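You operate a simulated robot arm through the tools that you are given. There is no shell and no other tool.

You run a simulated two-armed robot. Do the job below in one go: nothing can be reset, and whatever is moved stays where it is left.

## Task
Stir the blue paint, stand its whisk in the whisk rack and put the matching lid on the jar.
Fine: the lids are in the lid drawer; leave the others there and shut it again; throw no paint on the trays. Where these are worked on the way, their far stop is far enough and under half their travel is too little: lid drawer.

The check looks at the end state, three seconds after you hand in, the way a careful person would. Anything else that was tipped, shoved, dropped, spilled or broken makes it a failure. A push-on lid holds only when it is set on centred and level and pressed home; a screw cap is set on level and turned clockwise until tight.

## Robot
Two 7-joint arms with two-finger parallel grippers on one trunk, on a base that drives. Base frame: it is fixed to the floor where the robot stands at the start and does not move with it; the origin is under the middle of the robot, x ahead of it, y to its left, z up. Lengths are in cm, angles in degrees, forces in N, time in s.
The left shoulder is at the start at [7, 13.4, 110.1], the right one opposite. With the tool pointing down near the work surface each hand reaches from about 18 to 64 cm from the robot's upright axis, wherever it stands, measured 20 degrees to its own side. Places, roughly: blue jar lid (10x10x4 cm) [340, 220, 70]; blue paint jar, ochre paint jar, purple paint jar, [150, 100, 75]; lid drawer [340, 220, 80]; ochre jar lid (10x10x4 cm) [350, 230, 70]; purple jar lid (10x10x4 cm) [350, 210, 70]; red jar lid (10x10x4 cm) [360, 210, 70]. Payload 1.57 kg a hand.
The tool frame of a hand sits at the grasp point between the pads (the TCP): z along the fingers, y along the line on which they close. The tips reach 3 cm beyond it. The gripper opens to 8 cm. The fingers are 1.7 cm wide and 1.2 cm thick; the gripper's body (4 by 8.2 cm) begins 8 cm behind the TCP.
Orientation is told as [roll, pitch, yaw] about the base's x, y, z axes, in that order, counted from this pose: with the fingers straight down and closing along the base's y, the tool's x points along the base's -x, its y along +y and its z along -z.

## Interface
- The arms move only by the tool move_arm. It takes "left_rows", "right_rows" or both (then of equal length, played together; a hand with none holds still); each is a list that holds one entry, the list of rows, each a list of 7 numbers: the shift along the tool's x, y, z in units of 300 mm (1.0 is 300 mm), then the turn, a rotation vector about the tool's x, y, z in units of 45 degrees (1.0 is 45 degrees), then the closure in counts, from 0 (fully open) to 255 (shut). In form: [[[tx, ty, tz, wx, wy, wz, jaw], ...]]. A call has 1 to 20 rows; each row is the pose to reach, as a shift and turn from the pose commanded when the call began, along the tool's axes at that moment. A call with a number of a shift or a turn outside -1 to 1 is refused whole. Each row takes 0.2 s and may step no farther than 5 cm and 8.6 degrees from the row before; otherwise, or with a gripper value out of range, the whole call is refused. A pose out of reach is approached as far as the arm can. The call stops where the force on the tool passes 40 N (or 10 N more than at its start, if that is more) or the arm is blocked; 0.2 s more then pass. The fingers move at their own pace (about 15.3 cm/s each) and stop on an object; they squeeze with about 33 N. The grip force told is the motor's: it shows also when the fingers shut on nothing. Time passes only in rows, and 0.2 s behind the last, so rows that repeat a pose let the fingers close. The reply holds the time, the measured pose of the TCP, the force on the tool along the base axes, the opening and the grip force, in the units named above and with some noise, with the torque about the TCP (base axes, N m) and any sound that the robot's microphone picked up.
- Cameras (640 x 400 px; columns grow to the right, rows downward): "scene" is now at [13.59, 0.67, 132.43]; the picture's right is [0.07, -1.00, 0.00], its down [-0.61, -0.04, -0.79] and it looks along [0.79, 0.05, -0.61] (base axes); focal length 258 px, centre (320, 200). "left" rides on the left gripper at [7.2, 0.7, -12.2] in its tool frame; the picture's right is [-0.09, 1.00, 0.00], its down [-0.84, -0.08, -0.54] and it looks along [-0.54, -0.05, 0.84] (tool axes); focal length 238 px, centre (320, 200). "right" rides on the right gripper at [7.2, -0.7, -12.2] in its tool frame; the picture's right is [0.09, 1.00, 0.00], its down [-0.84, 0.08, -0.54] and it looks along [-0.54, 0.05, 0.84] (tool axes); focal length 238 px, centre (320, 200). There is no depth. A picture from a camera that has moved, and an enlarged one, comes with that camera's place and axes in the base frame and with its lens.
- get_image(camera): a new picture of that camera. The clock stands still meanwhile.
- lift_body(by): slides the trunk up (or, below 0, down) by that many cm; the arms and the scene camera ride with it, the base frame stays. It gives what a move gives, with no picture.
- drive_base(legs): drives the robot by 1 to 6 legs, each [ahead, left, turn to the left] in cm, cm and degrees, along the robot's own axes; the way and the turn of a leg run together, so that a leg with both is an arc; at most 150 cm and 180 degrees a leg. The arms and the cameras ride along, it lands a little off, and it stops where it bumps. It gives what a move gives.
- aim_head(pan, tilt): turns the head with the scene camera to pan (to the left, within 86 degrees either way) and tilt (down, from -29 to 69), counted from straight ahead of the robot. It gives what a move gives.
- close_up(camera, box): a new picture of the part [left, top, right, bottom] of that camera's present view, enlarged. The clock stands still meanwhile.
- job_done(): hands the job in; it is judged then, once.

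Nothing tells you exact positions but the pictures and the camera data. Unless the task says otherwise, let go and move clear before handing in.

The tools are called after ">>>" as a command line: name --argument value ..., lists and objects as JSON in quotes. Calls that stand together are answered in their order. move_arm: Moves the arms, as the interface text tells. Its arguments: {"type":"object","properties":{"left_rows":{"type":"array","items":{"type":"array","items":{"type":"array","items":{"type":"number"}}}},"right_rows":{"type":"array","items":{"type":"array","items":{"type":"array","items":{"type":"number"}}}}},"required":[]} The other tools are called the same way: lift_body (by) slides the trunk up or down; drive_base (legs) drives the base; aim_head (pan, tilt) turns the head that bears the scene camera; get_image (camera) takes a picture; close_up (camera, box) takes an enlarged picture of a part of a camera's view; job_done () hands the job in.

At the start:

```text
t: 0.0
left_ee_pos: [51.37, 21.89, 108.92]
left_tool_rot: [0.0, 0.0, 0.1]
left_wrist_force: [-0.5, 0.6, -0.4]
left_wrist_torque: [0.0, 0.02, -0.01]
left_opening: 8.02
left_finger_force: 0.1
right_ee_pos: [50.1, -23.15, 108.87]
right_tool_rot: [0.0, 0.0, -0.1]
right_wrist_force: [0.3, 0.3, -0.7]
right_wrist_torque: [-0.03, -0.01, 0.0]
right_opening: 7.97
right_finger_force: 0.0
trunk travel left (down, up): [-67.5, 26.5]
robot x, y, heading: [0.14, 0.16, 0.1]
head pan, tilt: [3.8, 37.9]
```

scene: 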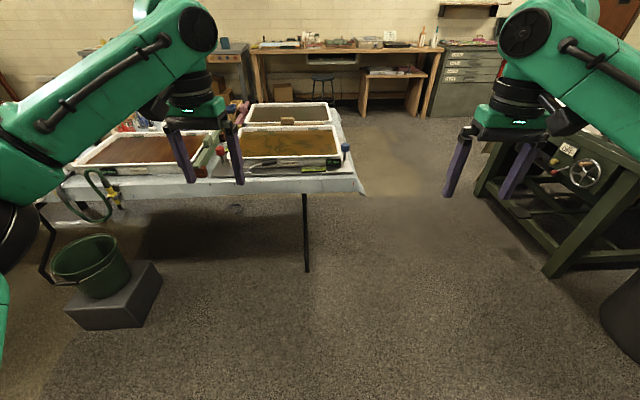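
right: 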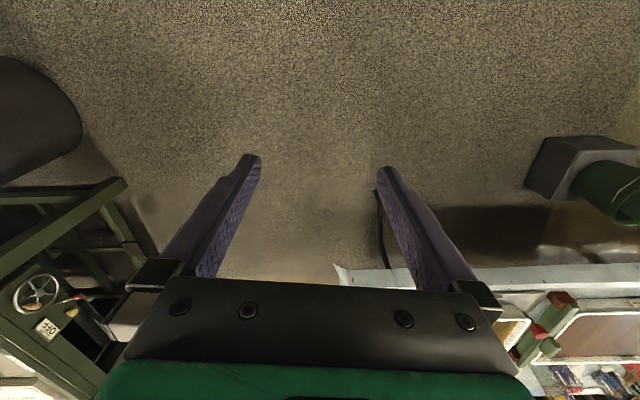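
left: 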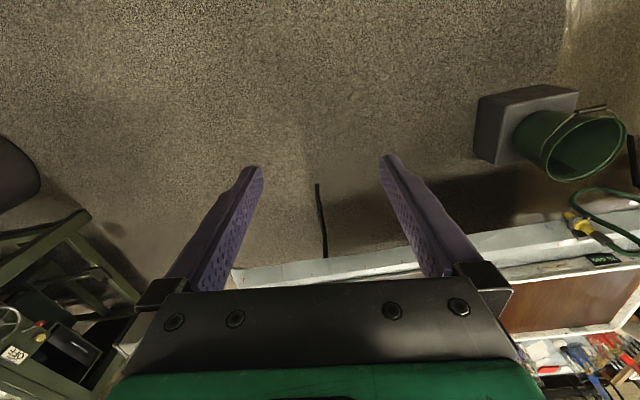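

I see a table with paint trays ahead-left, and a bench along the far wall. I'll look around with the head first to find the jars, the whisk rack and the drawer.

>>> aim_head --pan 35 --tilt 25

>>> get_image --camera "scene"

>>> close_up --camera "scene" --box '[200, 100, 420, 240]'

```text
t: 1.0
left_ee_pos: [51.51, 22.03, 108.92]
left_tool_rot: [0.1, 0.0, -0.1]
left_wrist_force: [0.4, -0.2, 0.2]
left_wrist_torque: [0.01, -0.02, -0.02]
left_opening: 7.98
left_finger_force: 0.1
right_ee_pos: [50.14, -23.21, 108.85]
right_tool_rot: [0.0, 0.0, 0.1]
right_wrist_force: [-0.1, 0.4, -0.8]
right_wrist_torque: [-0.03, -0.03, 0.02]
right_opening: 7.98
right_finger_force: 0.1
trunk travel left (down, up): [-67.5, 26.5]
robot x, y, heading: [-0.0, -0.38, 0.1]
head pan, tilt: [35.0, 25.0]
```

```text
taken
camera scene: at [12.53, 5.37, 134.45], right [0.57, -0.82, 0.0], down [-0.35, -0.24, -0.91], along [0.74, 0.52, -0.42], focal length 258 px, centre (320, 200)
```

scene: 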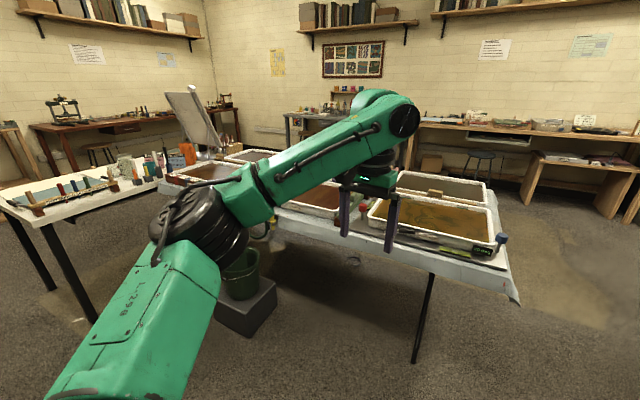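

```text
2.86 times, centred on (310, 170) of scene
camera zoom: at [12.53, 5.37, 134.45], right [0.57, -0.82, 0.0], down [-0.35, -0.24, -0.91], along [0.74, 0.52, -0.42], focal length 738 px, centre (349, 286)
```

zoom: 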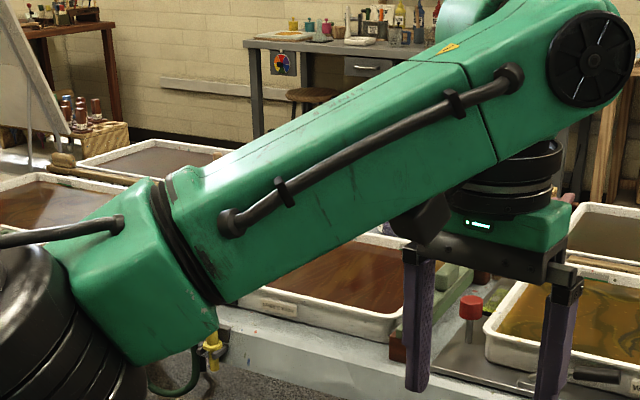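

The left arm hides the middle of the table. I'll turn the robot left so I look between the arms.

>>> drive_base --legs '[[0, 0, 33]]'

>>> aim_head --pan 0 --tilt 25

>>> get_image --camera "scene"

>>> close_up --camera "scene" --box '[220, 100, 420, 225]'

```text
t: 3.0
left_ee_pos: [30.52, 46.76, 109.06]
left_tool_rot: [-0.1, 0.0, 33.7]
left_wrist_force: [0.4, 0.1, 0.2]
left_wrist_torque: [0.02, 0.04, 0.03]
left_opening: 7.98
left_finger_force: 0.1
right_ee_pos: [54.55, 8.44, 108.88]
right_tool_rot: [0.1, 0.0, 33.7]
right_wrist_force: [0.0, 0.8, 0.9]
right_wrist_torque: [0.01, 0.0, 0.0]
right_opening: 8.0
right_finger_force: 0.2
trunk travel left (down, up): [-67.5, 26.5]
robot x, y, heading: [-0.23, 0.07, 33.4]
head pan, tilt: [35.0, 25.0]
```

```text
t: 4.0
left_ee_pos: [30.63, 46.94, 108.97]
left_tool_rot: [0.1, 0.0, 33.7]
left_wrist_force: [0.1, -0.1, 0.0]
left_wrist_torque: [0.0, -0.01, 0.0]
left_opening: 8.02
left_finger_force: 0.0
right_ee_pos: [54.59, 8.59, 108.93]
right_tool_rot: [0.0, -0.1, 33.7]
right_wrist_force: [0.2, 1.3, -0.1]
right_wrist_torque: [-0.01, 0.0, 0.0]
right_opening: 7.97
right_finger_force: 0.1
trunk travel left (down, up): [-67.5, 26.5]
robot x, y, heading: [-0.28, 0.15, 34.2]
head pan, tilt: [0.0, 25.0]
```

```text
taken
camera scene: at [11.79, 8.01, 134.45], right [0.56, -0.83, 0.0], down [-0.35, -0.24, -0.91], along [0.75, 0.5, -0.42], focal length 258 px, centre (320, 200)
```

scene: 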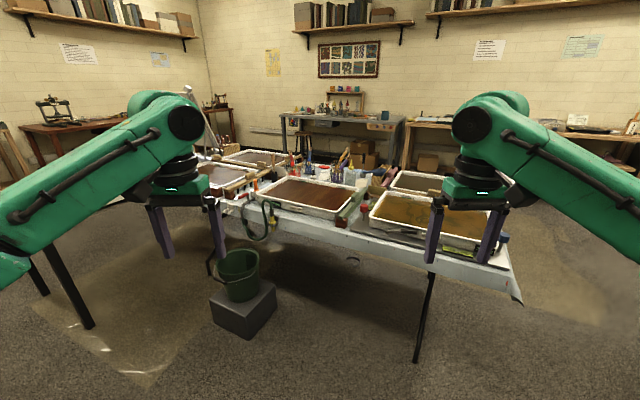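

```text
3.20 times, centred on (320, 162) of scene
camera zoom: at [11.79, 8.01, 134.45], right [0.56, -0.83, 0.0], down [-0.35, -0.24, -0.91], along [0.75, 0.5, -0.42], focal length 826 px, centre (320, 320)
```

zoom: 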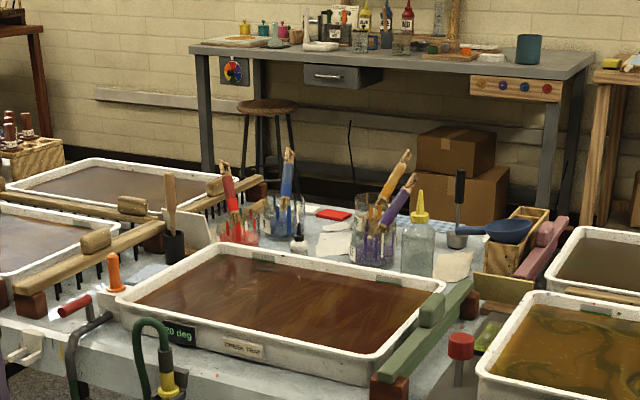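

The jars with their whisks (red, blue, ochre, purple) stand behind the brown tray around x≈150, y≈100, nearest to the far table edge. I'll look to the left for the whisk rack and zoom on the far bench.

>>> aim_head --pan 75 --tilt 15

>>> get_image --camera "scene"

>>> aim_head --pan 20 --tilt 10

>>> get_image --camera "scene"

>>> close_up --camera "scene" --box '[380, 110, 540, 210]'

```text
t: 5.5
left_ee_pos: [30.53, 46.79, 108.95]
left_tool_rot: [0.0, 0.0, 33.7]
left_wrist_force: [0.1, 0.7, 0.2]
left_wrist_torque: [-0.01, 0.02, 0.01]
left_opening: 8.02
left_finger_force: 0.0
right_ee_pos: [54.54, 8.44, 108.93]
right_tool_rot: [0.0, 0.0, 33.8]
right_wrist_force: [-0.1, 0.2, 0.0]
right_wrist_torque: [-0.01, 0.01, 0.0]
right_opening: 8.01
right_finger_force: 0.0
trunk travel left (down, up): [-67.5, 26.5]
robot x, y, heading: [-0.14, 0.02, 33.7]
head pan, tilt: [75.0, 15.0]
```

```text
taken
camera scene: at [1.14, 11.74, 136.08], right [0.95, 0.32, 0.0], down [0.08, -0.25, -0.97], along [-0.31, 0.91, -0.26], focal length 258 px, centre (320, 200)
```

scene: 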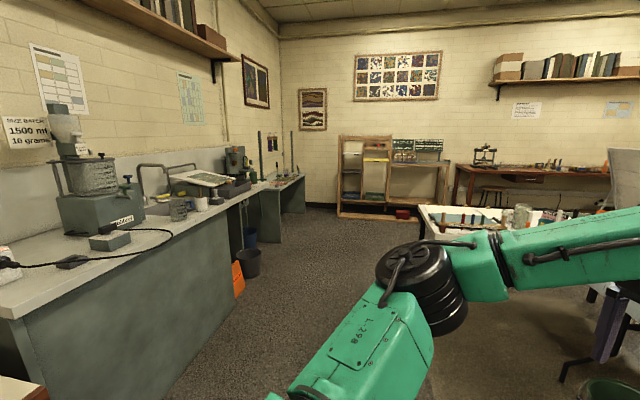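

```text
t: 6.7
left_ee_pos: [30.62, 46.91, 108.9]
left_tool_rot: [0.0, 0.0, 33.7]
left_wrist_force: [-0.1, 0.4, 0.7]
left_wrist_torque: [0.0, -0.01, 0.0]
left_opening: 8.02
left_finger_force: 0.0
right_ee_pos: [54.44, 8.48, 108.87]
right_tool_rot: [-0.1, 0.0, 33.7]
right_wrist_force: [0.4, 1.0, -0.3]
right_wrist_torque: [0.02, 0.01, -0.01]
right_opening: 8.0
right_finger_force: 0.0
trunk travel left (down, up): [-67.5, 26.5]
robot x, y, heading: [0.31, 0.01, 33.6]
head pan, tilt: [20.0, 10.0]
```

```text
taken
camera scene: at [9.62, 10.39, 136.89], right [0.81, -0.59, 0.0], down [-0.1, -0.14, -0.98], along [0.58, 0.79, -0.17], focal length 258 px, centre (320, 200)
```

scene: 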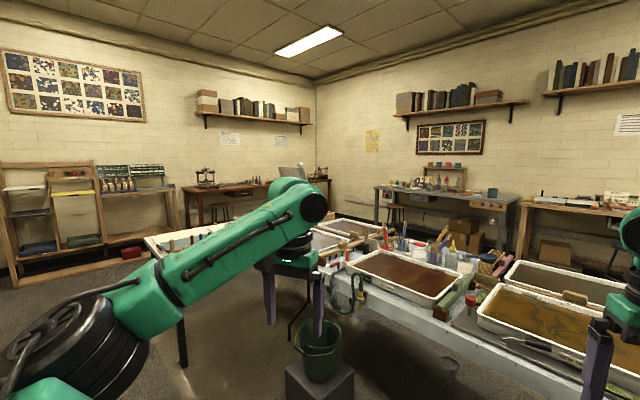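

```text
4.00 times, centred on (460, 160) of scene
camera zoom: at [9.62, 10.39, 136.89], right [0.81, -0.59, 0.0], down [-0.1, -0.14, -0.98], along [0.58, 0.79, -0.17], focal length 1033 px, centre (-240, 360)
```

zoom: 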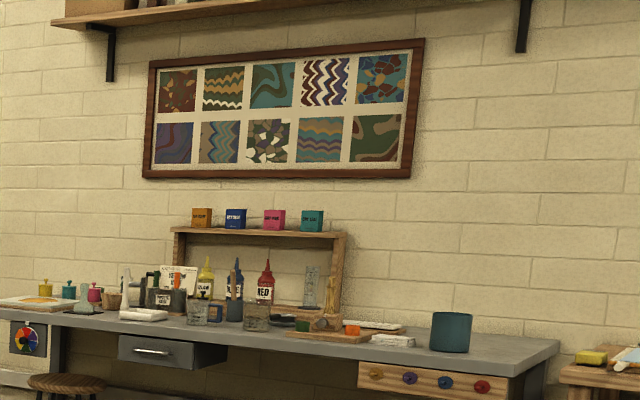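

The lid drawer hangs under the far grey bench. I'll go around the right end of the table; first I turn straight and check the corridor.

>>> drive_base --legs '[[0, 0, -33.7], [0, -62, 0]]'

>>> aim_head --pan 0 --tilt 30

>>> get_image --camera "scene"

```text
t: 11.7
left_ee_pos: [51.37, -38.95, 108.81]
left_tool_rot: [0.1, 0.0, -0.2]
left_wrist_force: [0.3, 0.0, 0.0]
left_wrist_torque: [-0.01, -0.01, -0.03]
left_opening: 7.95
left_finger_force: 0.0
right_ee_pos: [49.75, -84.01, 108.93]
right_tool_rot: [0.0, 0.0, -0.3]
right_wrist_force: [0.5, 0.2, 0.2]
right_wrist_torque: [-0.01, 0.03, 0.03]
right_opening: 8.0
right_finger_force: 0.0
trunk travel left (down, up): [-67.5, 26.5]
robot x, y, heading: [-0.21, -60.44, -0.2]
head pan, tilt: [20.0, 10.0]
```

```text
t: 12.6
left_ee_pos: [51.36, -38.87, 108.97]
left_tool_rot: [0.0, 0.0, -0.3]
left_wrist_force: [-0.4, 0.2, 0.0]
left_wrist_torque: [0.02, 0.01, 0.0]
left_opening: 7.97
left_finger_force: 0.1
right_ee_pos: [49.77, -84.06, 108.98]
right_tool_rot: [0.0, 0.0, -0.4]
right_wrist_force: [-0.3, -0.8, -0.3]
right_wrist_torque: [0.02, 0.01, -0.01]
right_opening: 7.99
right_finger_force: 0.1
trunk travel left (down, up): [-67.5, 26.5]
robot x, y, heading: [-0.2, -60.37, -0.3]
head pan, tilt: [0.0, 30.0]
```

```text
taken
camera scene: at [13.86, -60.59, 133.66], right [-0.01, -1.0, 0.0], down [-0.5, 0.0, -0.87], along [0.87, 0.0, -0.5], focal length 258 px, centre (320, 200)
```

scene: 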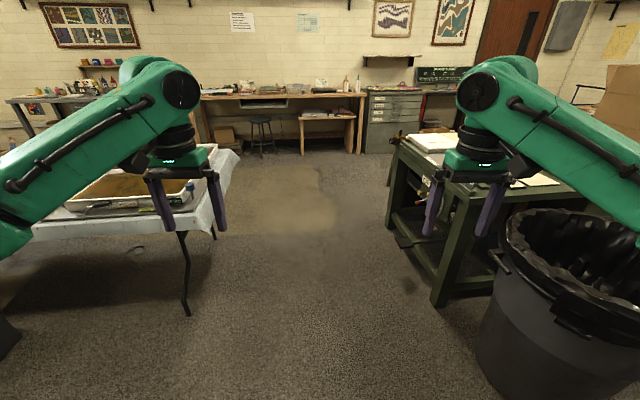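

The corridor between the table and press is clear and I'm centred in it. I'll drive through it, then look left along the far aisle.

>>> drive_base --legs '[[120, 0, 0], [115, 0, 0]]'

>>> aim_head --pan 60 --tilt 25

>>> get_image --camera "scene"

```text
t: 23.9
left_ee_pos: [280.38, -32.55, 108.94]
left_tool_rot: [0.0, 0.0, 1.7]
left_wrist_force: [0.3, -0.7, 0.4]
left_wrist_torque: [-0.03, 0.01, 0.0]
left_opening: 8.04
left_finger_force: 0.1
right_ee_pos: [280.43, -77.81, 108.98]
right_tool_rot: [0.1, -0.1, 1.7]
right_wrist_force: [-0.2, 0.1, 0.2]
right_wrist_torque: [0.01, 0.02, 0.0]
right_opening: 8.01
right_finger_force: 0.1
trunk travel left (down, up): [-67.5, 26.5]
robot x, y, heading: [229.76, -56.26, 1.6]
head pan, tilt: [0.0, 30.0]
```

```text
t: 25.2
left_ee_pos: [280.43, -32.52, 108.98]
left_tool_rot: [0.0, 0.0, 1.7]
left_wrist_force: [-0.1, -0.4, 0.0]
left_wrist_torque: [-0.01, -0.02, 0.0]
left_opening: 8.01
left_finger_force: 0.1
right_ee_pos: [280.33, -77.64, 108.88]
right_tool_rot: [0.0, 0.0, 1.8]
right_wrist_force: [0.2, -0.5, -0.1]
right_wrist_torque: [-0.03, 0.01, 0.0]
right_opening: 7.98
right_finger_force: 0.1
trunk travel left (down, up): [-67.5, 26.5]
robot x, y, heading: [229.39, -56.08, 1.8]
head pan, tilt: [60.0, 25.0]
```

```text
taken
camera scene: at [238.99, -47.69, 134.45], right [0.88, -0.48, 0.0], down [-0.2, -0.37, -0.91], along [0.43, 0.8, -0.42], focal length 258 px, centre (320, 200)
```

scene: 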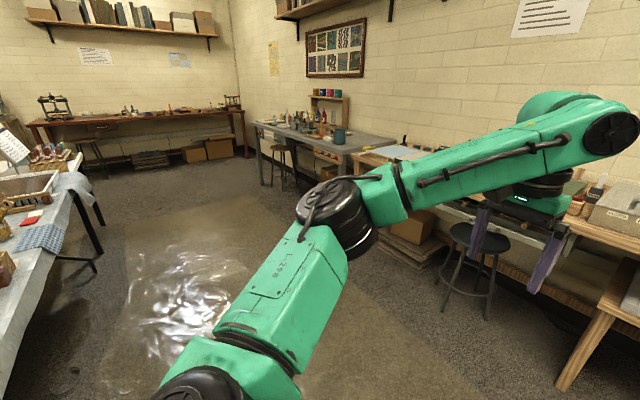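

The aisle between the table and bench is clear. I'll turn to face along it and look at the table and bench.

>>> drive_base --legs '[[0, 0, 90], [60, -20, 0]]'

>>> aim_head --pan 0 --tilt 30

>>> get_image --camera "scene"

>>> aim_head --pan 62 --tilt 25

>>> get_image --camera "scene"

```text
t: 32.4
left_ee_pos: [228.66, 54.27, 108.99]
left_tool_rot: [0.0, 0.0, 89.6]
left_wrist_force: [-0.1, -0.3, 0.6]
left_wrist_torque: [0.01, 0.0, 0.02]
left_opening: 8.01
left_finger_force: 0.1
right_ee_pos: [273.64, 52.5, 108.95]
right_tool_rot: [0.0, -0.1, 89.5]
right_wrist_force: [-0.2, -0.1, 1.1]
right_wrist_torque: [-0.01, 0.03, 0.0]
right_opening: 8.03
right_finger_force: 0.0
trunk travel left (down, up): [-67.5, 26.5]
robot x, y, heading: [250.03, 2.67, 89.3]
head pan, tilt: [60.0, 25.0]
```

```text
t: 33.7
left_ee_pos: [228.53, 54.29, 108.91]
left_tool_rot: [-0.1, 0.1, 89.4]
left_wrist_force: [-0.2, 0.6, -0.9]
left_wrist_torque: [-0.04, 0.0, 0.01]
left_opening: 8.0
left_finger_force: 0.1
right_ee_pos: [273.73, 52.49, 108.9]
right_tool_rot: [-0.1, 0.1, 89.6]
right_wrist_force: [0.2, 0.2, 0.4]
right_wrist_torque: [-0.01, -0.03, -0.02]
right_opening: 8.01
right_finger_force: 0.1
trunk travel left (down, up): [-67.5, 26.5]
robot x, y, heading: [250.17, 2.52, 89.6]
head pan, tilt: [0.0, 30.0]
```

```text
taken
camera scene: at [250.2, 16.86, 133.66], right [1.0, -0.01, 0.0], down [0.0, -0.5, -0.87], along [0.01, 0.87, -0.5], focal length 258 px, centre (320, 200)
```

scene: 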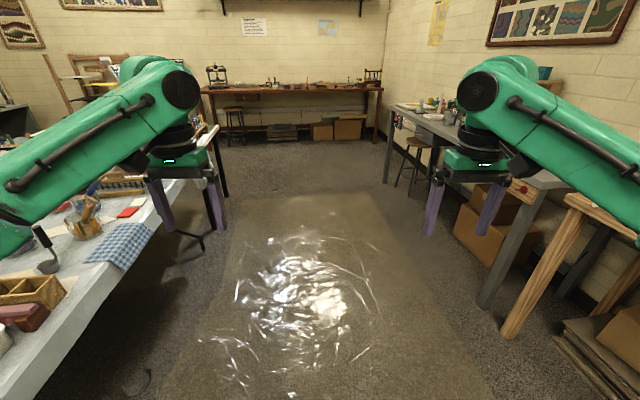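

```text
t: 35.0
left_ee_pos: [228.69, 54.23, 108.97]
left_tool_rot: [0.1, 0.0, 89.5]
left_wrist_force: [0.3, -0.3, -0.1]
left_wrist_torque: [-0.01, -0.01, 0.0]
left_opening: 8.0
left_finger_force: 0.1
right_ee_pos: [273.85, 52.65, 108.97]
right_tool_rot: [0.0, 0.1, 89.4]
right_wrist_force: [0.1, 0.1, 0.5]
right_wrist_torque: [0.0, -0.01, 0.02]
right_opening: 8.01
right_finger_force: 0.0
trunk travel left (down, up): [-67.5, 26.5]
robot x, y, heading: [250.25, 2.52, 89.4]
head pan, tilt: [62.0, 25.0]
```

```text
taken
camera scene: at [242.03, 12.22, 134.45], right [0.48, 0.88, 0.0], down [0.37, -0.2, -0.91], along [-0.8, 0.43, -0.42], focal length 258 px, centre (320, 200)
```

scene: 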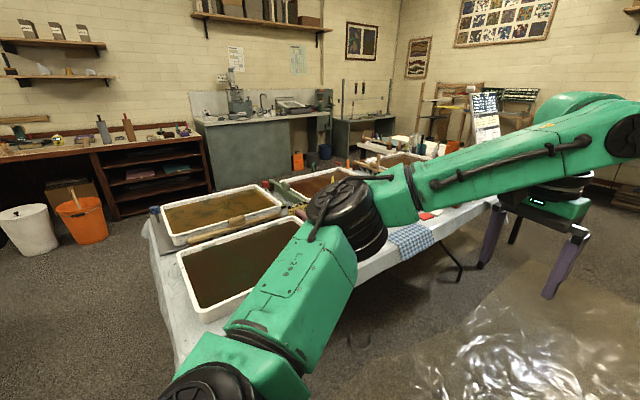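

The table's far edge is near x≈190 and the jars are left of me. I'll drive along the aisle and turn to face the table across the jars.

>>> drive_base --legs '[[98, 0, 0], [0, 0, 90]]'

>>> aim_head --pan 0 --tilt 38

>>> get_image --camera "scene"

>>> close_up --camera "scene" --box '[200, 80, 440, 230]'

```text
t: 43.9
left_ee_pos: [199.43, 79.4, 108.97]
left_tool_rot: [0.0, 0.0, 178.2]
left_wrist_force: [0.1, -1.2, -0.4]
left_wrist_torque: [0.0, -0.02, 0.01]
left_opening: 7.99
left_finger_force: 0.1
right_ee_pos: [202.15, 124.6, 108.93]
right_tool_rot: [0.1, 0.0, 178.3]
right_wrist_force: [0.2, -0.6, -0.3]
right_wrist_torque: [-0.02, -0.01, 0.02]
right_opening: 8.01
right_finger_force: 0.1
trunk travel left (down, up): [-67.5, 26.5]
robot x, y, heading: [251.26, 100.0, 178.5]
head pan, tilt: [62.0, 25.0]
```

```text
t: 45.2
left_ee_pos: [199.55, 79.35, 108.96]
left_tool_rot: [0.0, 0.0, 178.3]
left_wrist_force: [0.7, -0.6, -0.1]
left_wrist_torque: [0.05, -0.02, 0.02]
left_opening: 8.0
left_finger_force: 0.1
right_ee_pos: [202.07, 124.53, 108.98]
right_tool_rot: [0.0, 0.0, 178.4]
right_wrist_force: [0.4, -0.9, 0.8]
right_wrist_torque: [0.01, -0.02, -0.02]
right_opening: 7.99
right_finger_force: 0.1
trunk travel left (down, up): [-67.5, 26.5]
robot x, y, heading: [251.56, 99.45, 178.3]
head pan, tilt: [0.0, 38.0]
```

```text
taken
camera scene: at [237.78, 100.33, 132.42], right [0.03, 1.0, 0.0], down [0.62, -0.02, -0.79], along [-0.79, 0.02, -0.62], focal length 258 px, centre (320, 200)
```

scene: 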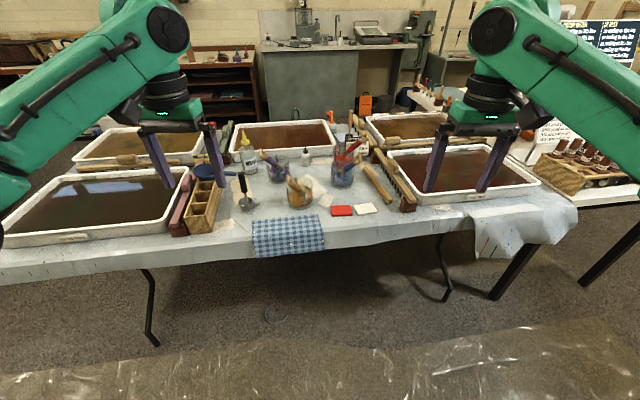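

```text
2.67 times, centred on (320, 155) of scene
camera zoom: at [237.78, 100.33, 132.42], right [0.03, 1.0, 0.0], down [0.62, -0.02, -0.79], along [-0.79, 0.02, -0.62], focal length 689 px, centre (320, 320)
```

zoom: 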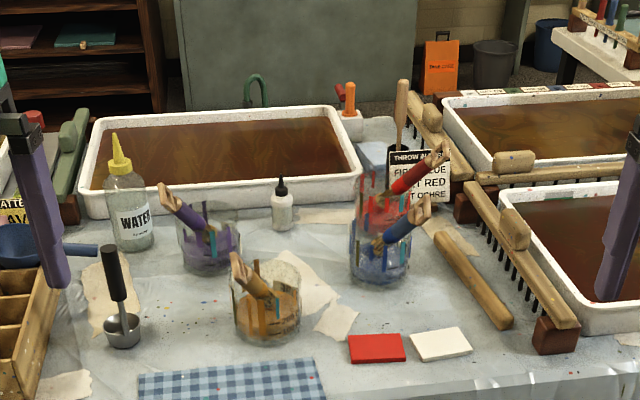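

I see the four jars just inside the table's edge; the blue jar is around x≈167, y≈108. I'll zoom on the jars, the compartment box, and the rack on the left/right tables.

>>> close_up --camera "scene" --box '[310, 120, 406, 180]'

>>> close_up --camera "scene" --box '[160, 140, 288, 240]'

>>> close_up --camera "scene" --box '[530, 110, 640, 200]'

>>> aim_head --pan -50 --tilt 25

>>> get_image --camera "scene"

```text
6.67 times, centred on (358, 150) of scene
camera zoom: at [237.78, 100.33, 132.42], right [0.03, 1.0, 0.0], down [0.62, -0.02, -0.79], along [-0.79, 0.02, -0.62], focal length 1722 px, centre (67, 533)
```

zoom: 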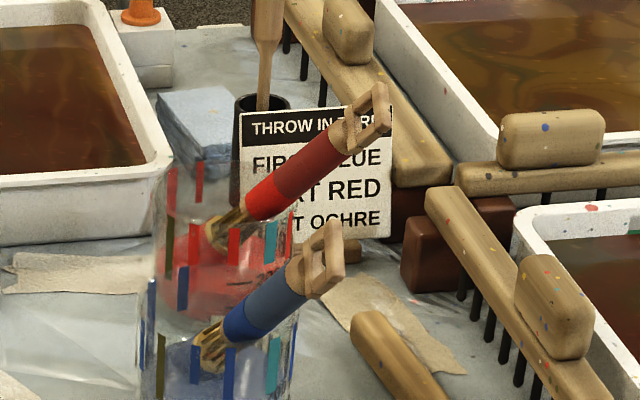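

```text
4.00 times, centred on (224, 190) of scene
camera zoom: at [237.78, 100.33, 132.42], right [0.03, 1.0, 0.0], down [0.62, -0.02, -0.79], along [-0.79, 0.02, -0.62], focal length 1033 px, centre (704, 240)
```

zoom: 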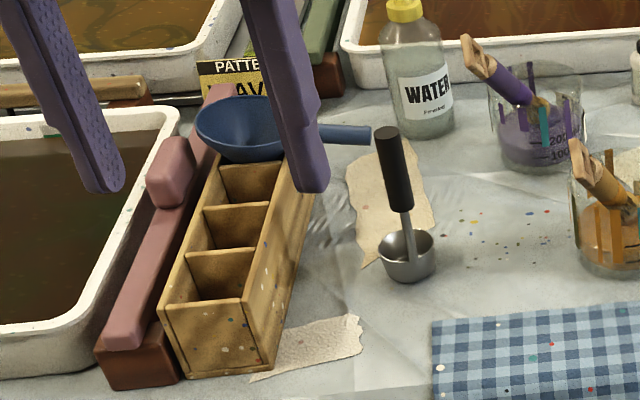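

```text
4.44 times, centred on (585, 155) of scene
camera zoom: at [237.78, 100.33, 132.42], right [0.03, 1.0, 0.0], down [0.62, -0.02, -0.79], along [-0.79, 0.02, -0.62], focal length 1148 px, centre (-858, 400)
```

zoom: 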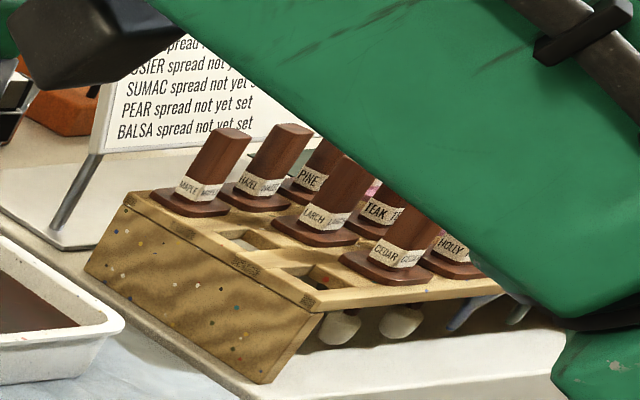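

```text
t: 46.4
left_ee_pos: [199.39, 79.36, 108.88]
left_tool_rot: [-0.1, 0.0, 178.3]
left_wrist_force: [0.7, 0.0, -1.0]
left_wrist_torque: [0.03, -0.03, 0.04]
left_opening: 7.98
left_finger_force: 0.0
right_ee_pos: [202.2, 124.49, 108.98]
right_tool_rot: [0.0, 0.0, 178.4]
right_wrist_force: [-0.6, -0.2, -0.3]
right_wrist_torque: [0.04, 0.01, 0.01]
right_opening: 8.0
right_finger_force: 0.0
trunk travel left (down, up): [-67.5, 26.5]
robot x, y, heading: [250.96, 99.27, 178.4]
head pan, tilt: [-50.0, 25.0]
```

```text
taken
camera scene: at [240.69, 107.31, 134.45], right [0.78, 0.62, 0.0], down [0.26, -0.33, -0.91], along [-0.56, 0.71, -0.42], focal length 258 px, centre (320, 200)
```

scene: 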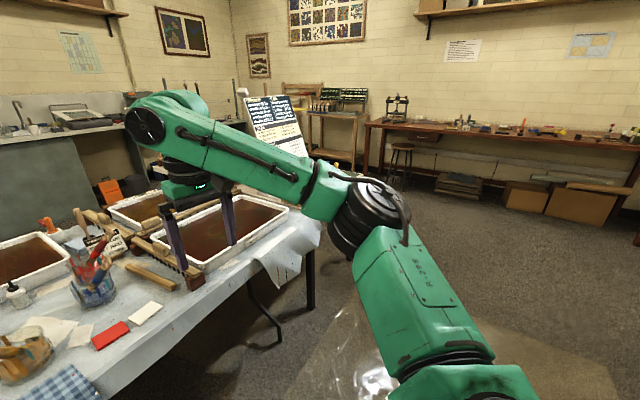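

There's also a rack with coloured rods on a farther table; I'll examine that and the compartment box more closely to decide which is the whisk rack.

>>> aim_head --pan -20 --tilt 20

>>> get_image --camera "scene"

>>> close_up --camera "scene" --box '[300, 100, 420, 200]'

```text
t: 47.4
left_ee_pos: [199.48, 79.47, 108.94]
left_tool_rot: [0.0, 0.0, 178.2]
left_wrist_force: [0.2, -0.2, -0.1]
left_wrist_torque: [0.0, 0.0, 0.0]
left_opening: 8.02
left_finger_force: 0.0
right_ee_pos: [202.07, 124.47, 108.95]
right_tool_rot: [0.0, -0.1, 178.2]
right_wrist_force: [-0.2, -0.7, 0.2]
right_wrist_torque: [0.01, 0.01, 0.03]
right_opening: 8.01
right_finger_force: 0.2
trunk travel left (down, up): [-67.5, 26.5]
robot x, y, heading: [251.36, 99.71, 178.3]
head pan, tilt: [-20.0, 20.0]
```

```text
taken
camera scene: at [237.77, 103.54, 135.26], right [0.37, 0.93, 0.0], down [0.32, -0.13, -0.94], along [-0.87, 0.35, -0.34], focal length 258 px, centre (320, 200)
```

scene: 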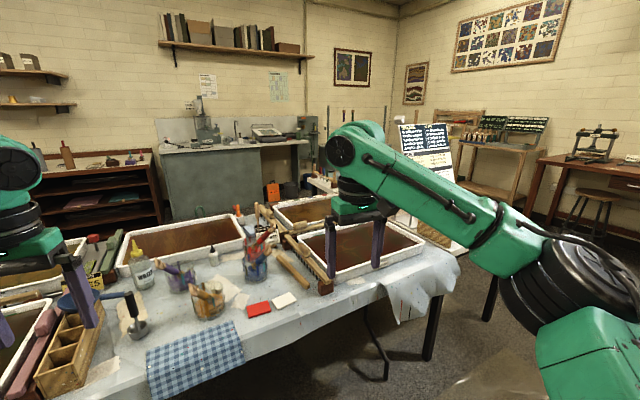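

```text
4.00 times, centred on (360, 150) of scene
camera zoom: at [237.77, 103.54, 135.26], right [0.37, 0.93, 0.0], down [0.32, -0.13, -0.94], along [-0.87, 0.35, -0.34], focal length 1033 px, centre (160, 400)
```

zoom: 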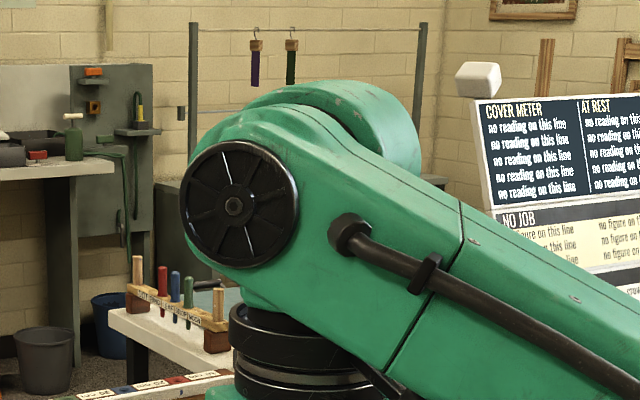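

>>> close_up --camera "scene" --box '[318, 158, 366, 192]'

>>> close_up --camera "scene" --box '[20, 270, 150, 400]'

>>> get_image --camera "left"

```text
11.76 times, centred on (342, 175) of scene
camera zoom: at [237.77, 103.54, 135.26], right [0.37, 0.93, 0.0], down [0.32, -0.13, -0.94], along [-0.87, 0.35, -0.34], focal length 3038 px, centre (61, 494)
```

zoom: 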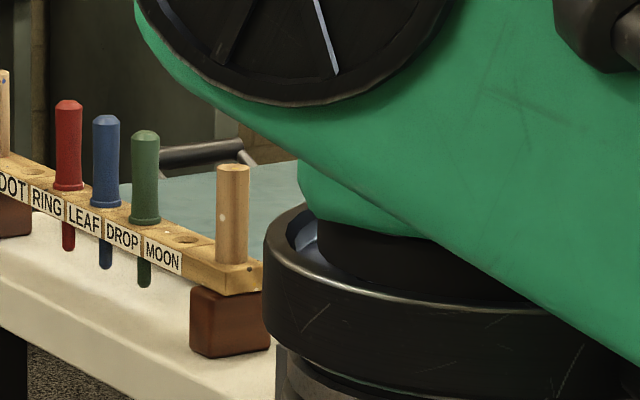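

```text
3.08 times, centred on (85, 335) of scene
camera zoom: at [237.77, 103.54, 135.26], right [0.37, 0.93, 0.0], down [0.32, -0.13, -0.94], along [-0.87, 0.35, -0.34], focal length 795 px, centre (1043, -215)
```

zoom: 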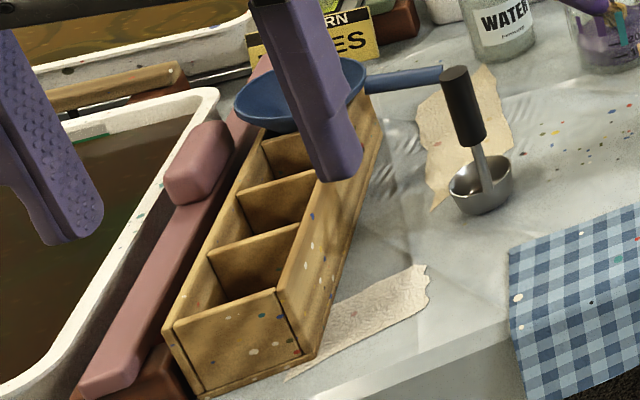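

```text
taken
camera left: at [206.48, 78.56, 121.12], right [-0.12, -0.99, 0.0], down [-0.83, 0.1, 0.54], along [-0.54, 0.07, -0.84], focal length 238 px, centre (320, 200)
```

left: 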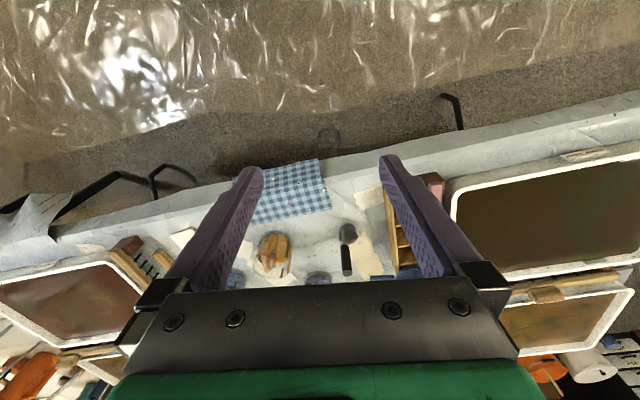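

The box near the jars with compartments is a candidate rack, but I want to check the bench too. I'll go and look at the bench with the drawer.

>>> drive_base --legs '[[0, 0, -90], [85, 0, 0], [0, 0, -88]]'

>>> aim_head --pan 0 --tilt 25

>>> get_image --camera "scene"

>>> close_up --camera "scene" --box '[200, 80, 440, 230]'

```text
t: 59.4
left_ee_pos: [306.41, 206.94, 108.96]
left_tool_rot: [0.0, 0.0, 0.7]
left_wrist_force: [0.0, -0.9, 0.6]
left_wrist_torque: [0.03, 0.03, -0.01]
left_opening: 7.97
left_finger_force: 0.0
right_ee_pos: [305.74, 161.81, 108.94]
right_tool_rot: [-0.1, 0.0, 0.7]
right_wrist_force: [-0.5, -0.9, 0.0]
right_wrist_torque: [-0.02, 0.05, -0.01]
right_opening: 7.99
right_finger_force: 0.0
trunk travel left (down, up): [-67.5, 26.5]
robot x, y, heading: [255.52, 184.1, 0.8]
head pan, tilt: [-20.0, 20.0]
```

```text
t: 60.2
left_ee_pos: [306.5, 206.91, 108.91]
left_tool_rot: [0.0, 0.0, 0.8]
left_wrist_force: [-0.5, -0.8, 0.4]
left_wrist_torque: [0.04, 0.01, 0.0]
left_opening: 8.0
left_finger_force: 0.1
right_ee_pos: [305.8, 161.69, 108.89]
right_tool_rot: [0.1, 0.1, 0.9]
right_wrist_force: [0.4, 0.8, 0.1]
right_wrist_torque: [-0.01, -0.03, 0.0]
right_opening: 7.98
right_finger_force: 0.0
trunk travel left (down, up): [-67.5, 26.5]
robot x, y, heading: [255.38, 184.26, 0.7]
head pan, tilt: [0.0, 25.0]
```

```text
taken
camera scene: at [269.54, 184.5, 134.46], right [0.01, -1.0, 0.0], down [-0.42, -0.01, -0.91], along [0.91, 0.01, -0.42], focal length 258 px, centre (320, 200)
```

scene: 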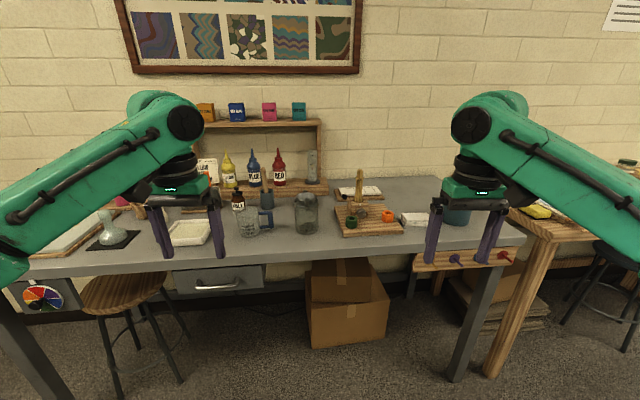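

```text
2.67 times, centred on (320, 155) of scene
camera zoom: at [269.54, 184.5, 134.46], right [0.01, -1.0, 0.0], down [-0.42, -0.01, -0.91], along [0.91, 0.01, -0.42], focal length 689 px, centre (320, 320)
```

zoom: 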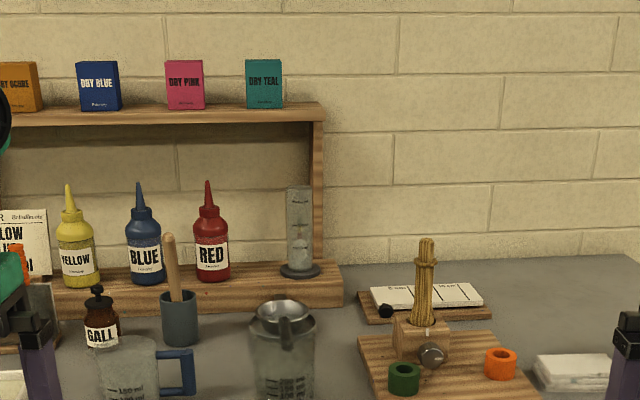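

The bench carries a whisk-tying jig but not an obvious rack; I'll check the rail with pegs at the bench's right end, and the left part with the drawer.

>>> aim_head --pan -25 --tilt 45

>>> get_image --camera "scene"

>>> aim_head --pan 20 --tilt 45

>>> get_image --camera "scene"

```text
t: 61.1
left_ee_pos: [306.51, 206.89, 108.98]
left_tool_rot: [0.0, 0.0, 0.8]
left_wrist_force: [-0.6, -0.5, 0.9]
left_wrist_torque: [0.01, 0.0, 0.01]
left_opening: 8.03
left_finger_force: 0.0
right_ee_pos: [305.76, 161.72, 108.92]
right_tool_rot: [0.1, 0.0, 0.8]
right_wrist_force: [-0.5, 0.6, -0.1]
right_wrist_torque: [0.02, -0.01, 0.01]
right_opening: 8.01
right_finger_force: 0.0
trunk travel left (down, up): [-67.5, 26.5]
robot x, y, heading: [255.31, 184.25, 0.7]
head pan, tilt: [-25.0, 45.0]
```

```text
taken
camera scene: at [267.75, 181.07, 131.4], right [-0.41, -0.91, 0.0], down [-0.64, 0.29, -0.71], along [0.65, -0.29, -0.71], focal length 258 px, centre (320, 200)
```

scene: 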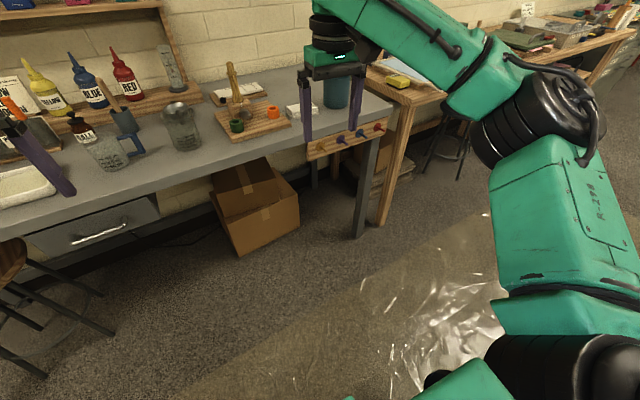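

```text
t: 62.3
left_ee_pos: [306.5, 206.89, 108.89]
left_tool_rot: [-0.1, 0.0, 0.7]
left_wrist_force: [0.0, 0.6, 0.2]
left_wrist_torque: [0.01, -0.03, -0.02]
left_opening: 8.0
left_finger_force: 0.0
right_ee_pos: [305.77, 161.63, 108.93]
right_tool_rot: [0.0, 0.0, 0.8]
right_wrist_force: [0.0, 0.2, 0.4]
right_wrist_torque: [0.0, 0.0, -0.02]
right_opening: 8.01
right_finger_force: 0.1
trunk travel left (down, up): [-67.5, 26.5]
robot x, y, heading: [255.52, 184.21, 0.8]
head pan, tilt: [20.0, 45.0]
```

```text
taken
camera scene: at [267.93, 187.27, 131.39], right [0.35, -0.94, 0.0], down [-0.66, -0.25, -0.71], along [0.66, 0.25, -0.71], focal length 258 px, centre (320, 200)
```

scene: 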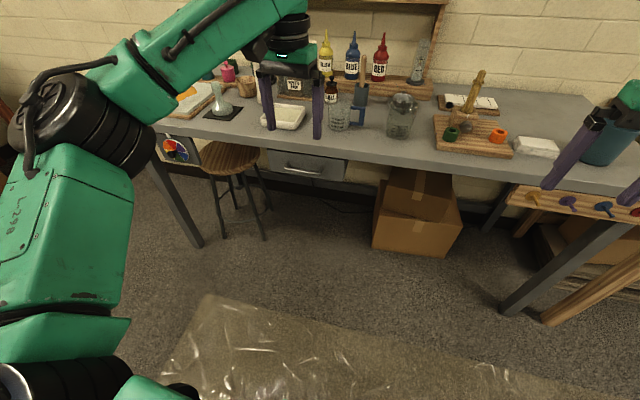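

The drawer front hangs under the bench with its handle near (336, 221, 71); the box by the jars is the only place to "stand" whisks, so I take that as the rack. I'll lower the trunk and turn the left hand to point forward to grip the handle.

>>> lift_body --by -36

>>> move_arm --left_rows '[[[-0.06, 0, 0, 0, -0.16, 0, 0], [-0.12, 0, 0, 0, -0.33, 0, 0], [-0.18, 0, 0, 0, -0.5, 0, 0], [-0.24, 0, 0, 0, -0.67, 0, 0], [-0.3, 0, 0, 0, -0.83, 0, 0], [-0.36, 0, 0, 0, -1.0, 0, 0]]]'

>>> move_arm --left_rows '[[[0, 0, 0, 0, -0.16, 0, 0], [0, 0, 0, 0, -0.33, 0, 0], [0, 0, 0, 0, -0.5, 0, 0], [0, 0, 0, 0, -0.67, 0, 0], [0, 0, 0, 0, -0.83, 0, 0], [0, 0, 0, 0, -1.0, 0, 0]]]'

>>> get_image --camera "scene"

>>> get_image --camera "left"

```text
t: 65.8
left_ee_pos: [306.39, 206.88, 72.9]
left_tool_rot: [0.1, 0.1, 0.8]
left_wrist_force: [-0.3, 0.2, 0.4]
left_wrist_torque: [0.02, 0.01, 0.0]
left_opening: 8.0
left_finger_force: 0.2
right_ee_pos: [305.68, 161.82, 72.98]
right_tool_rot: [0.0, 0.1, 0.7]
right_wrist_force: [0.5, 0.0, 0.9]
right_wrist_torque: [0.01, 0.01, 0.02]
right_opening: 7.99
right_finger_force: 0.0
trunk travel left (down, up): [-31.5, 62.5]
robot x, y, heading: [255.19, 184.82, 0.8]
head pan, tilt: [20.0, 45.0]
```

```text
t: 67.2
left_ee_pos: [317.27, 207.23, 73.07]
left_tool_rot: [0.1, -45.1, 0.7]
left_wrist_force: [0.8, 0.5, -0.1]
left_wrist_torque: [-0.01, 0.0, 0.02]
left_opening: 7.98
left_finger_force: 0.1
right_ee_pos: [305.79, 161.8, 72.9]
right_tool_rot: [0.0, -0.1, 0.8]
right_wrist_force: [0.5, 0.8, -0.2]
right_wrist_torque: [0.0, -0.02, -0.02]
right_opening: 7.99
right_finger_force: 0.1
trunk travel left (down, up): [-31.5, 62.5]
robot x, y, heading: [255.13, 184.04, 1.2]
head pan, tilt: [20.0, 45.0]
```

```text
t: 68.6
left_ee_pos: [317.38, 207.09, 72.84]
left_tool_rot: [-161.0, -89.9, 161.8]
left_wrist_force: [-0.3, 0.0, -0.1]
left_wrist_torque: [-0.03, 0.01, 0.0]
left_opening: 7.98
left_finger_force: 0.2
right_ee_pos: [305.78, 161.63, 72.86]
right_tool_rot: [0.0, 0.0, 0.8]
right_wrist_force: [0.3, -0.4, -0.4]
right_wrist_torque: [-0.02, 0.02, 0.01]
right_opening: 7.99
right_finger_force: 0.1
trunk travel left (down, up): [-31.5, 62.5]
robot x, y, heading: [255.52, 184.46, 0.8]
head pan, tilt: [20.0, 45.0]
```

```text
taken
camera scene: at [267.94, 187.28, 95.4], right [0.35, -0.94, 0.0], down [-0.66, -0.25, -0.71], along [0.66, 0.25, -0.71], focal length 258 px, centre (320, 200)
```

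scene: 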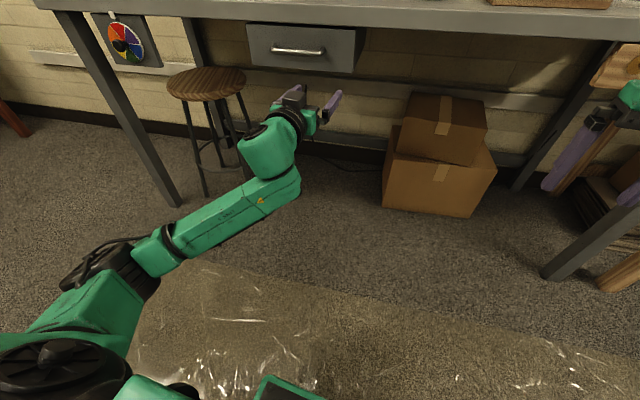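

```text
taken
camera left: at [304.93, 207.56, 65.7], right [-0.01, 1.0, 0.09], down [-0.54, -0.08, 0.84], along [0.84, -0.04, 0.54], focal length 238 px, centre (320, 200)
```

left: 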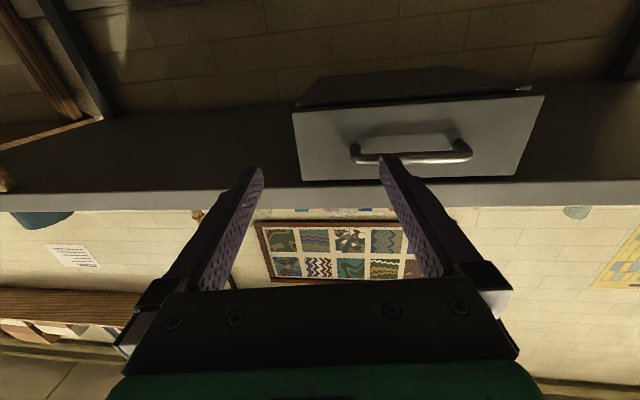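

The handle triangulates to about (330.5, 217.5, 77) with the bench lip just above it. I'll shift the robot left, then roll the hand so its fingers close vertically, half open.

>>> drive_base --legs '[[0, 10, 0]]'

>>> move_arm --left_rows '[[[0, 0, 0, 0, 0, -0.16, 90], [0, 0, 0, 0, 0, -0.33, 128], [0, 0, 0, 0, 0, -0.5, 128], [0, 0, 0, 0, 0, -0.67, 128], [0, 0, 0, 0, 0, -0.83, 128], [0, 0, 0, 0, 0, -1.0, 128]]]'

>>> move_arm --left_rows '[[[0, 0, 0, 0, 0, -0.16, 128], [0, 0, 0, 0, 0, -0.33, 128], [0, 0, 0, 0, 0, -0.5, 128], [0, 0, 0, 0, 0, -0.67, 128], [0, 0, 0, 0, 0, -0.83, 128], [0, 0, 0, 0, 0, -1.0, 128]]]'

>>> get_image --camera "left"

>>> get_image --camera "scene"

```text
t: 69.7
left_ee_pos: [317.15, 217.03, 72.96]
left_tool_rot: [-67.2, -89.9, 68.0]
left_wrist_force: [0.1, 0.0, 0.4]
left_wrist_torque: [0.05, 0.01, -0.02]
left_opening: 7.98
left_finger_force: 0.1
right_ee_pos: [305.61, 171.72, 73.07]
right_tool_rot: [0.0, 0.0, 0.8]
right_wrist_force: [-0.5, 0.7, -0.2]
right_wrist_torque: [0.0, 0.0, -0.01]
right_opening: 7.99
right_finger_force: 0.1
trunk travel left (down, up): [-31.5, 62.5]
robot x, y, heading: [255.12, 194.0, 0.7]
head pan, tilt: [20.0, 45.0]
```

```text
t: 71.1
left_ee_pos: [317.05, 216.9, 72.84]
left_tool_rot: [-90.0, -44.8, 90.9]
left_wrist_force: [-0.1, -0.2, -0.7]
left_wrist_torque: [0.02, 0.0, 0.0]
left_opening: 3.99
left_finger_force: 0.1
right_ee_pos: [305.53, 171.59, 72.92]
right_tool_rot: [0.0, 0.0, 0.8]
right_wrist_force: [0.6, -1.1, -0.5]
right_wrist_torque: [0.02, 0.03, 0.0]
right_opening: 7.97
right_finger_force: 0.1
trunk travel left (down, up): [-31.5, 62.5]
robot x, y, heading: [255.21, 194.05, 0.7]
head pan, tilt: [20.0, 45.0]
```

```text
t: 72.5
left_ee_pos: [317.05, 217.52, 72.75]
left_tool_rot: [-89.8, -1.0, 91.3]
left_wrist_force: [0.9, 0.0, 0.1]
left_wrist_torque: [-0.02, -0.01, -0.03]
left_opening: 3.97
left_finger_force: 0.1
right_ee_pos: [305.65, 171.65, 73.03]
right_tool_rot: [0.1, 0.0, 0.8]
right_wrist_force: [0.6, 0.1, 0.6]
right_wrist_torque: [0.03, 0.02, -0.01]
right_opening: 8.0
right_finger_force: 0.0
trunk travel left (down, up): [-31.5, 62.5]
robot x, y, heading: [255.36, 194.1, 1.0]
head pan, tilt: [20.0, 45.0]
```

```text
taken
camera left: at [304.98, 210.05, 72.11], right [0.0, 0.11, -0.99], down [-0.56, 0.82, 0.09], along [0.83, 0.56, 0.06], focal length 238 px, centre (320, 200)
```

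left: 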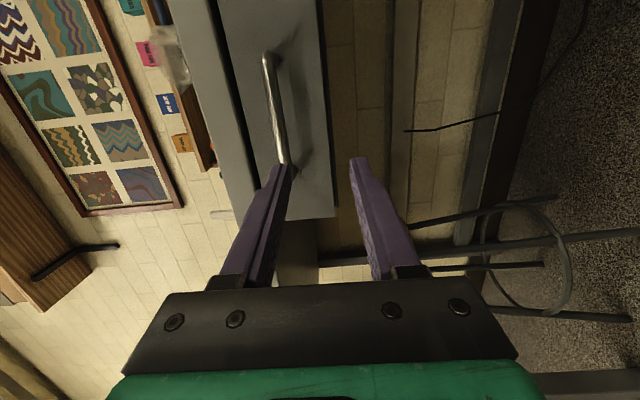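

```text
taken
camera scene: at [267.79, 197.21, 95.39], right [0.35, -0.94, 0.0], down [-0.66, -0.25, -0.71], along [0.66, 0.25, -0.71], focal length 258 px, centre (320, 200)
```

scene: 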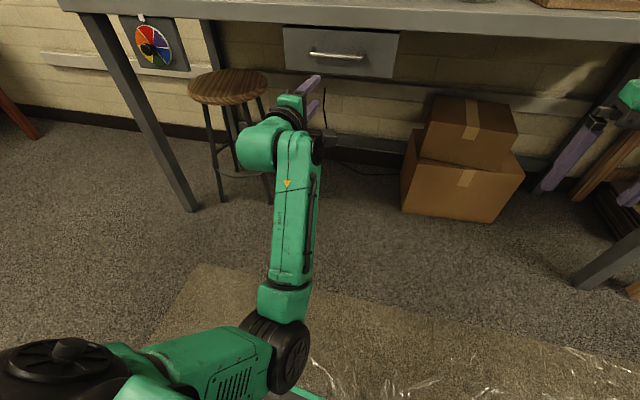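

The handle lies at y 211–222, z≈77, and the hand is right below it. I'll raise the trunk 4.3 cm and drive ahead to bring the open fingers around the bar.

>>> lift_body --by 4.3

>>> drive_base --legs '[[8, -0.7, 0]]'

>>> get_image --camera "left"

>>> get_image --camera "scene"

```text
t: 73.4
left_ee_pos: [317.21, 217.47, 77.44]
left_tool_rot: [-90.1, -0.9, 91.4]
left_wrist_force: [-0.2, 0.0, -0.1]
left_wrist_torque: [-0.03, -0.01, 0.02]
left_opening: 3.99
left_finger_force: 0.1
right_ee_pos: [305.52, 171.64, 77.2]
right_tool_rot: [0.0, 0.0, 0.7]
right_wrist_force: [0.3, -1.0, -1.1]
right_wrist_torque: [0.03, 0.01, -0.01]
right_opening: 7.97
right_finger_force: 0.1
trunk travel left (down, up): [-35.8, 58.2]
robot x, y, heading: [255.14, 194.0, 0.7]
head pan, tilt: [20.0, 45.0]
```

```text
t: 74.4
left_ee_pos: [325.12, 216.9, 77.38]
left_tool_rot: [-90.1, -0.9, 91.4]
left_wrist_force: [0.7, 0.3, -0.4]
left_wrist_torque: [0.01, 0.0, 0.0]
left_opening: 3.97
left_finger_force: 0.1
right_ee_pos: [313.78, 171.04, 77.2]
right_tool_rot: [0.1, 0.1, 0.9]
right_wrist_force: [-0.3, -0.2, -0.4]
right_wrist_torque: [-0.03, 0.02, 0.0]
right_opening: 8.0
right_finger_force: 0.1
trunk travel left (down, up): [-35.8, 58.2]
robot x, y, heading: [263.31, 193.55, 0.7]
head pan, tilt: [20.0, 45.0]
```

```text
taken
camera left: at [313.05, 209.52, 76.58], right [0.0, 0.11, -0.99], down [-0.56, 0.82, 0.09], along [0.83, 0.56, 0.06], focal length 238 px, centre (320, 200)
```

left: 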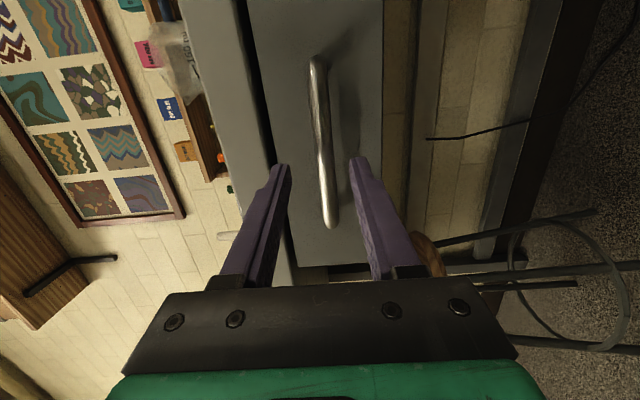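

```text
taken
camera scene: at [275.87, 196.63, 99.68], right [0.36, -0.93, 0.0], down [-0.66, -0.25, -0.71], along [0.66, 0.25, -0.71], focal length 258 px, centre (320, 200)
```

scene: 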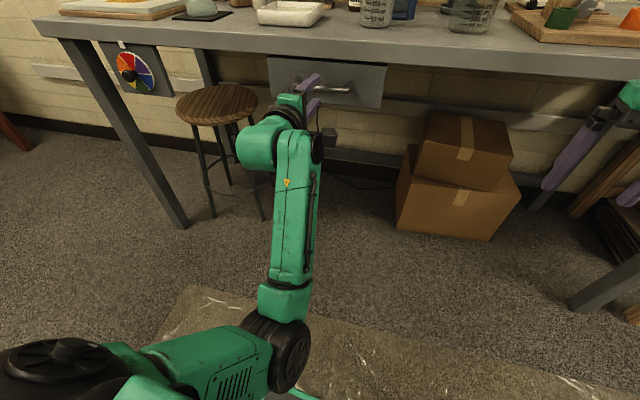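

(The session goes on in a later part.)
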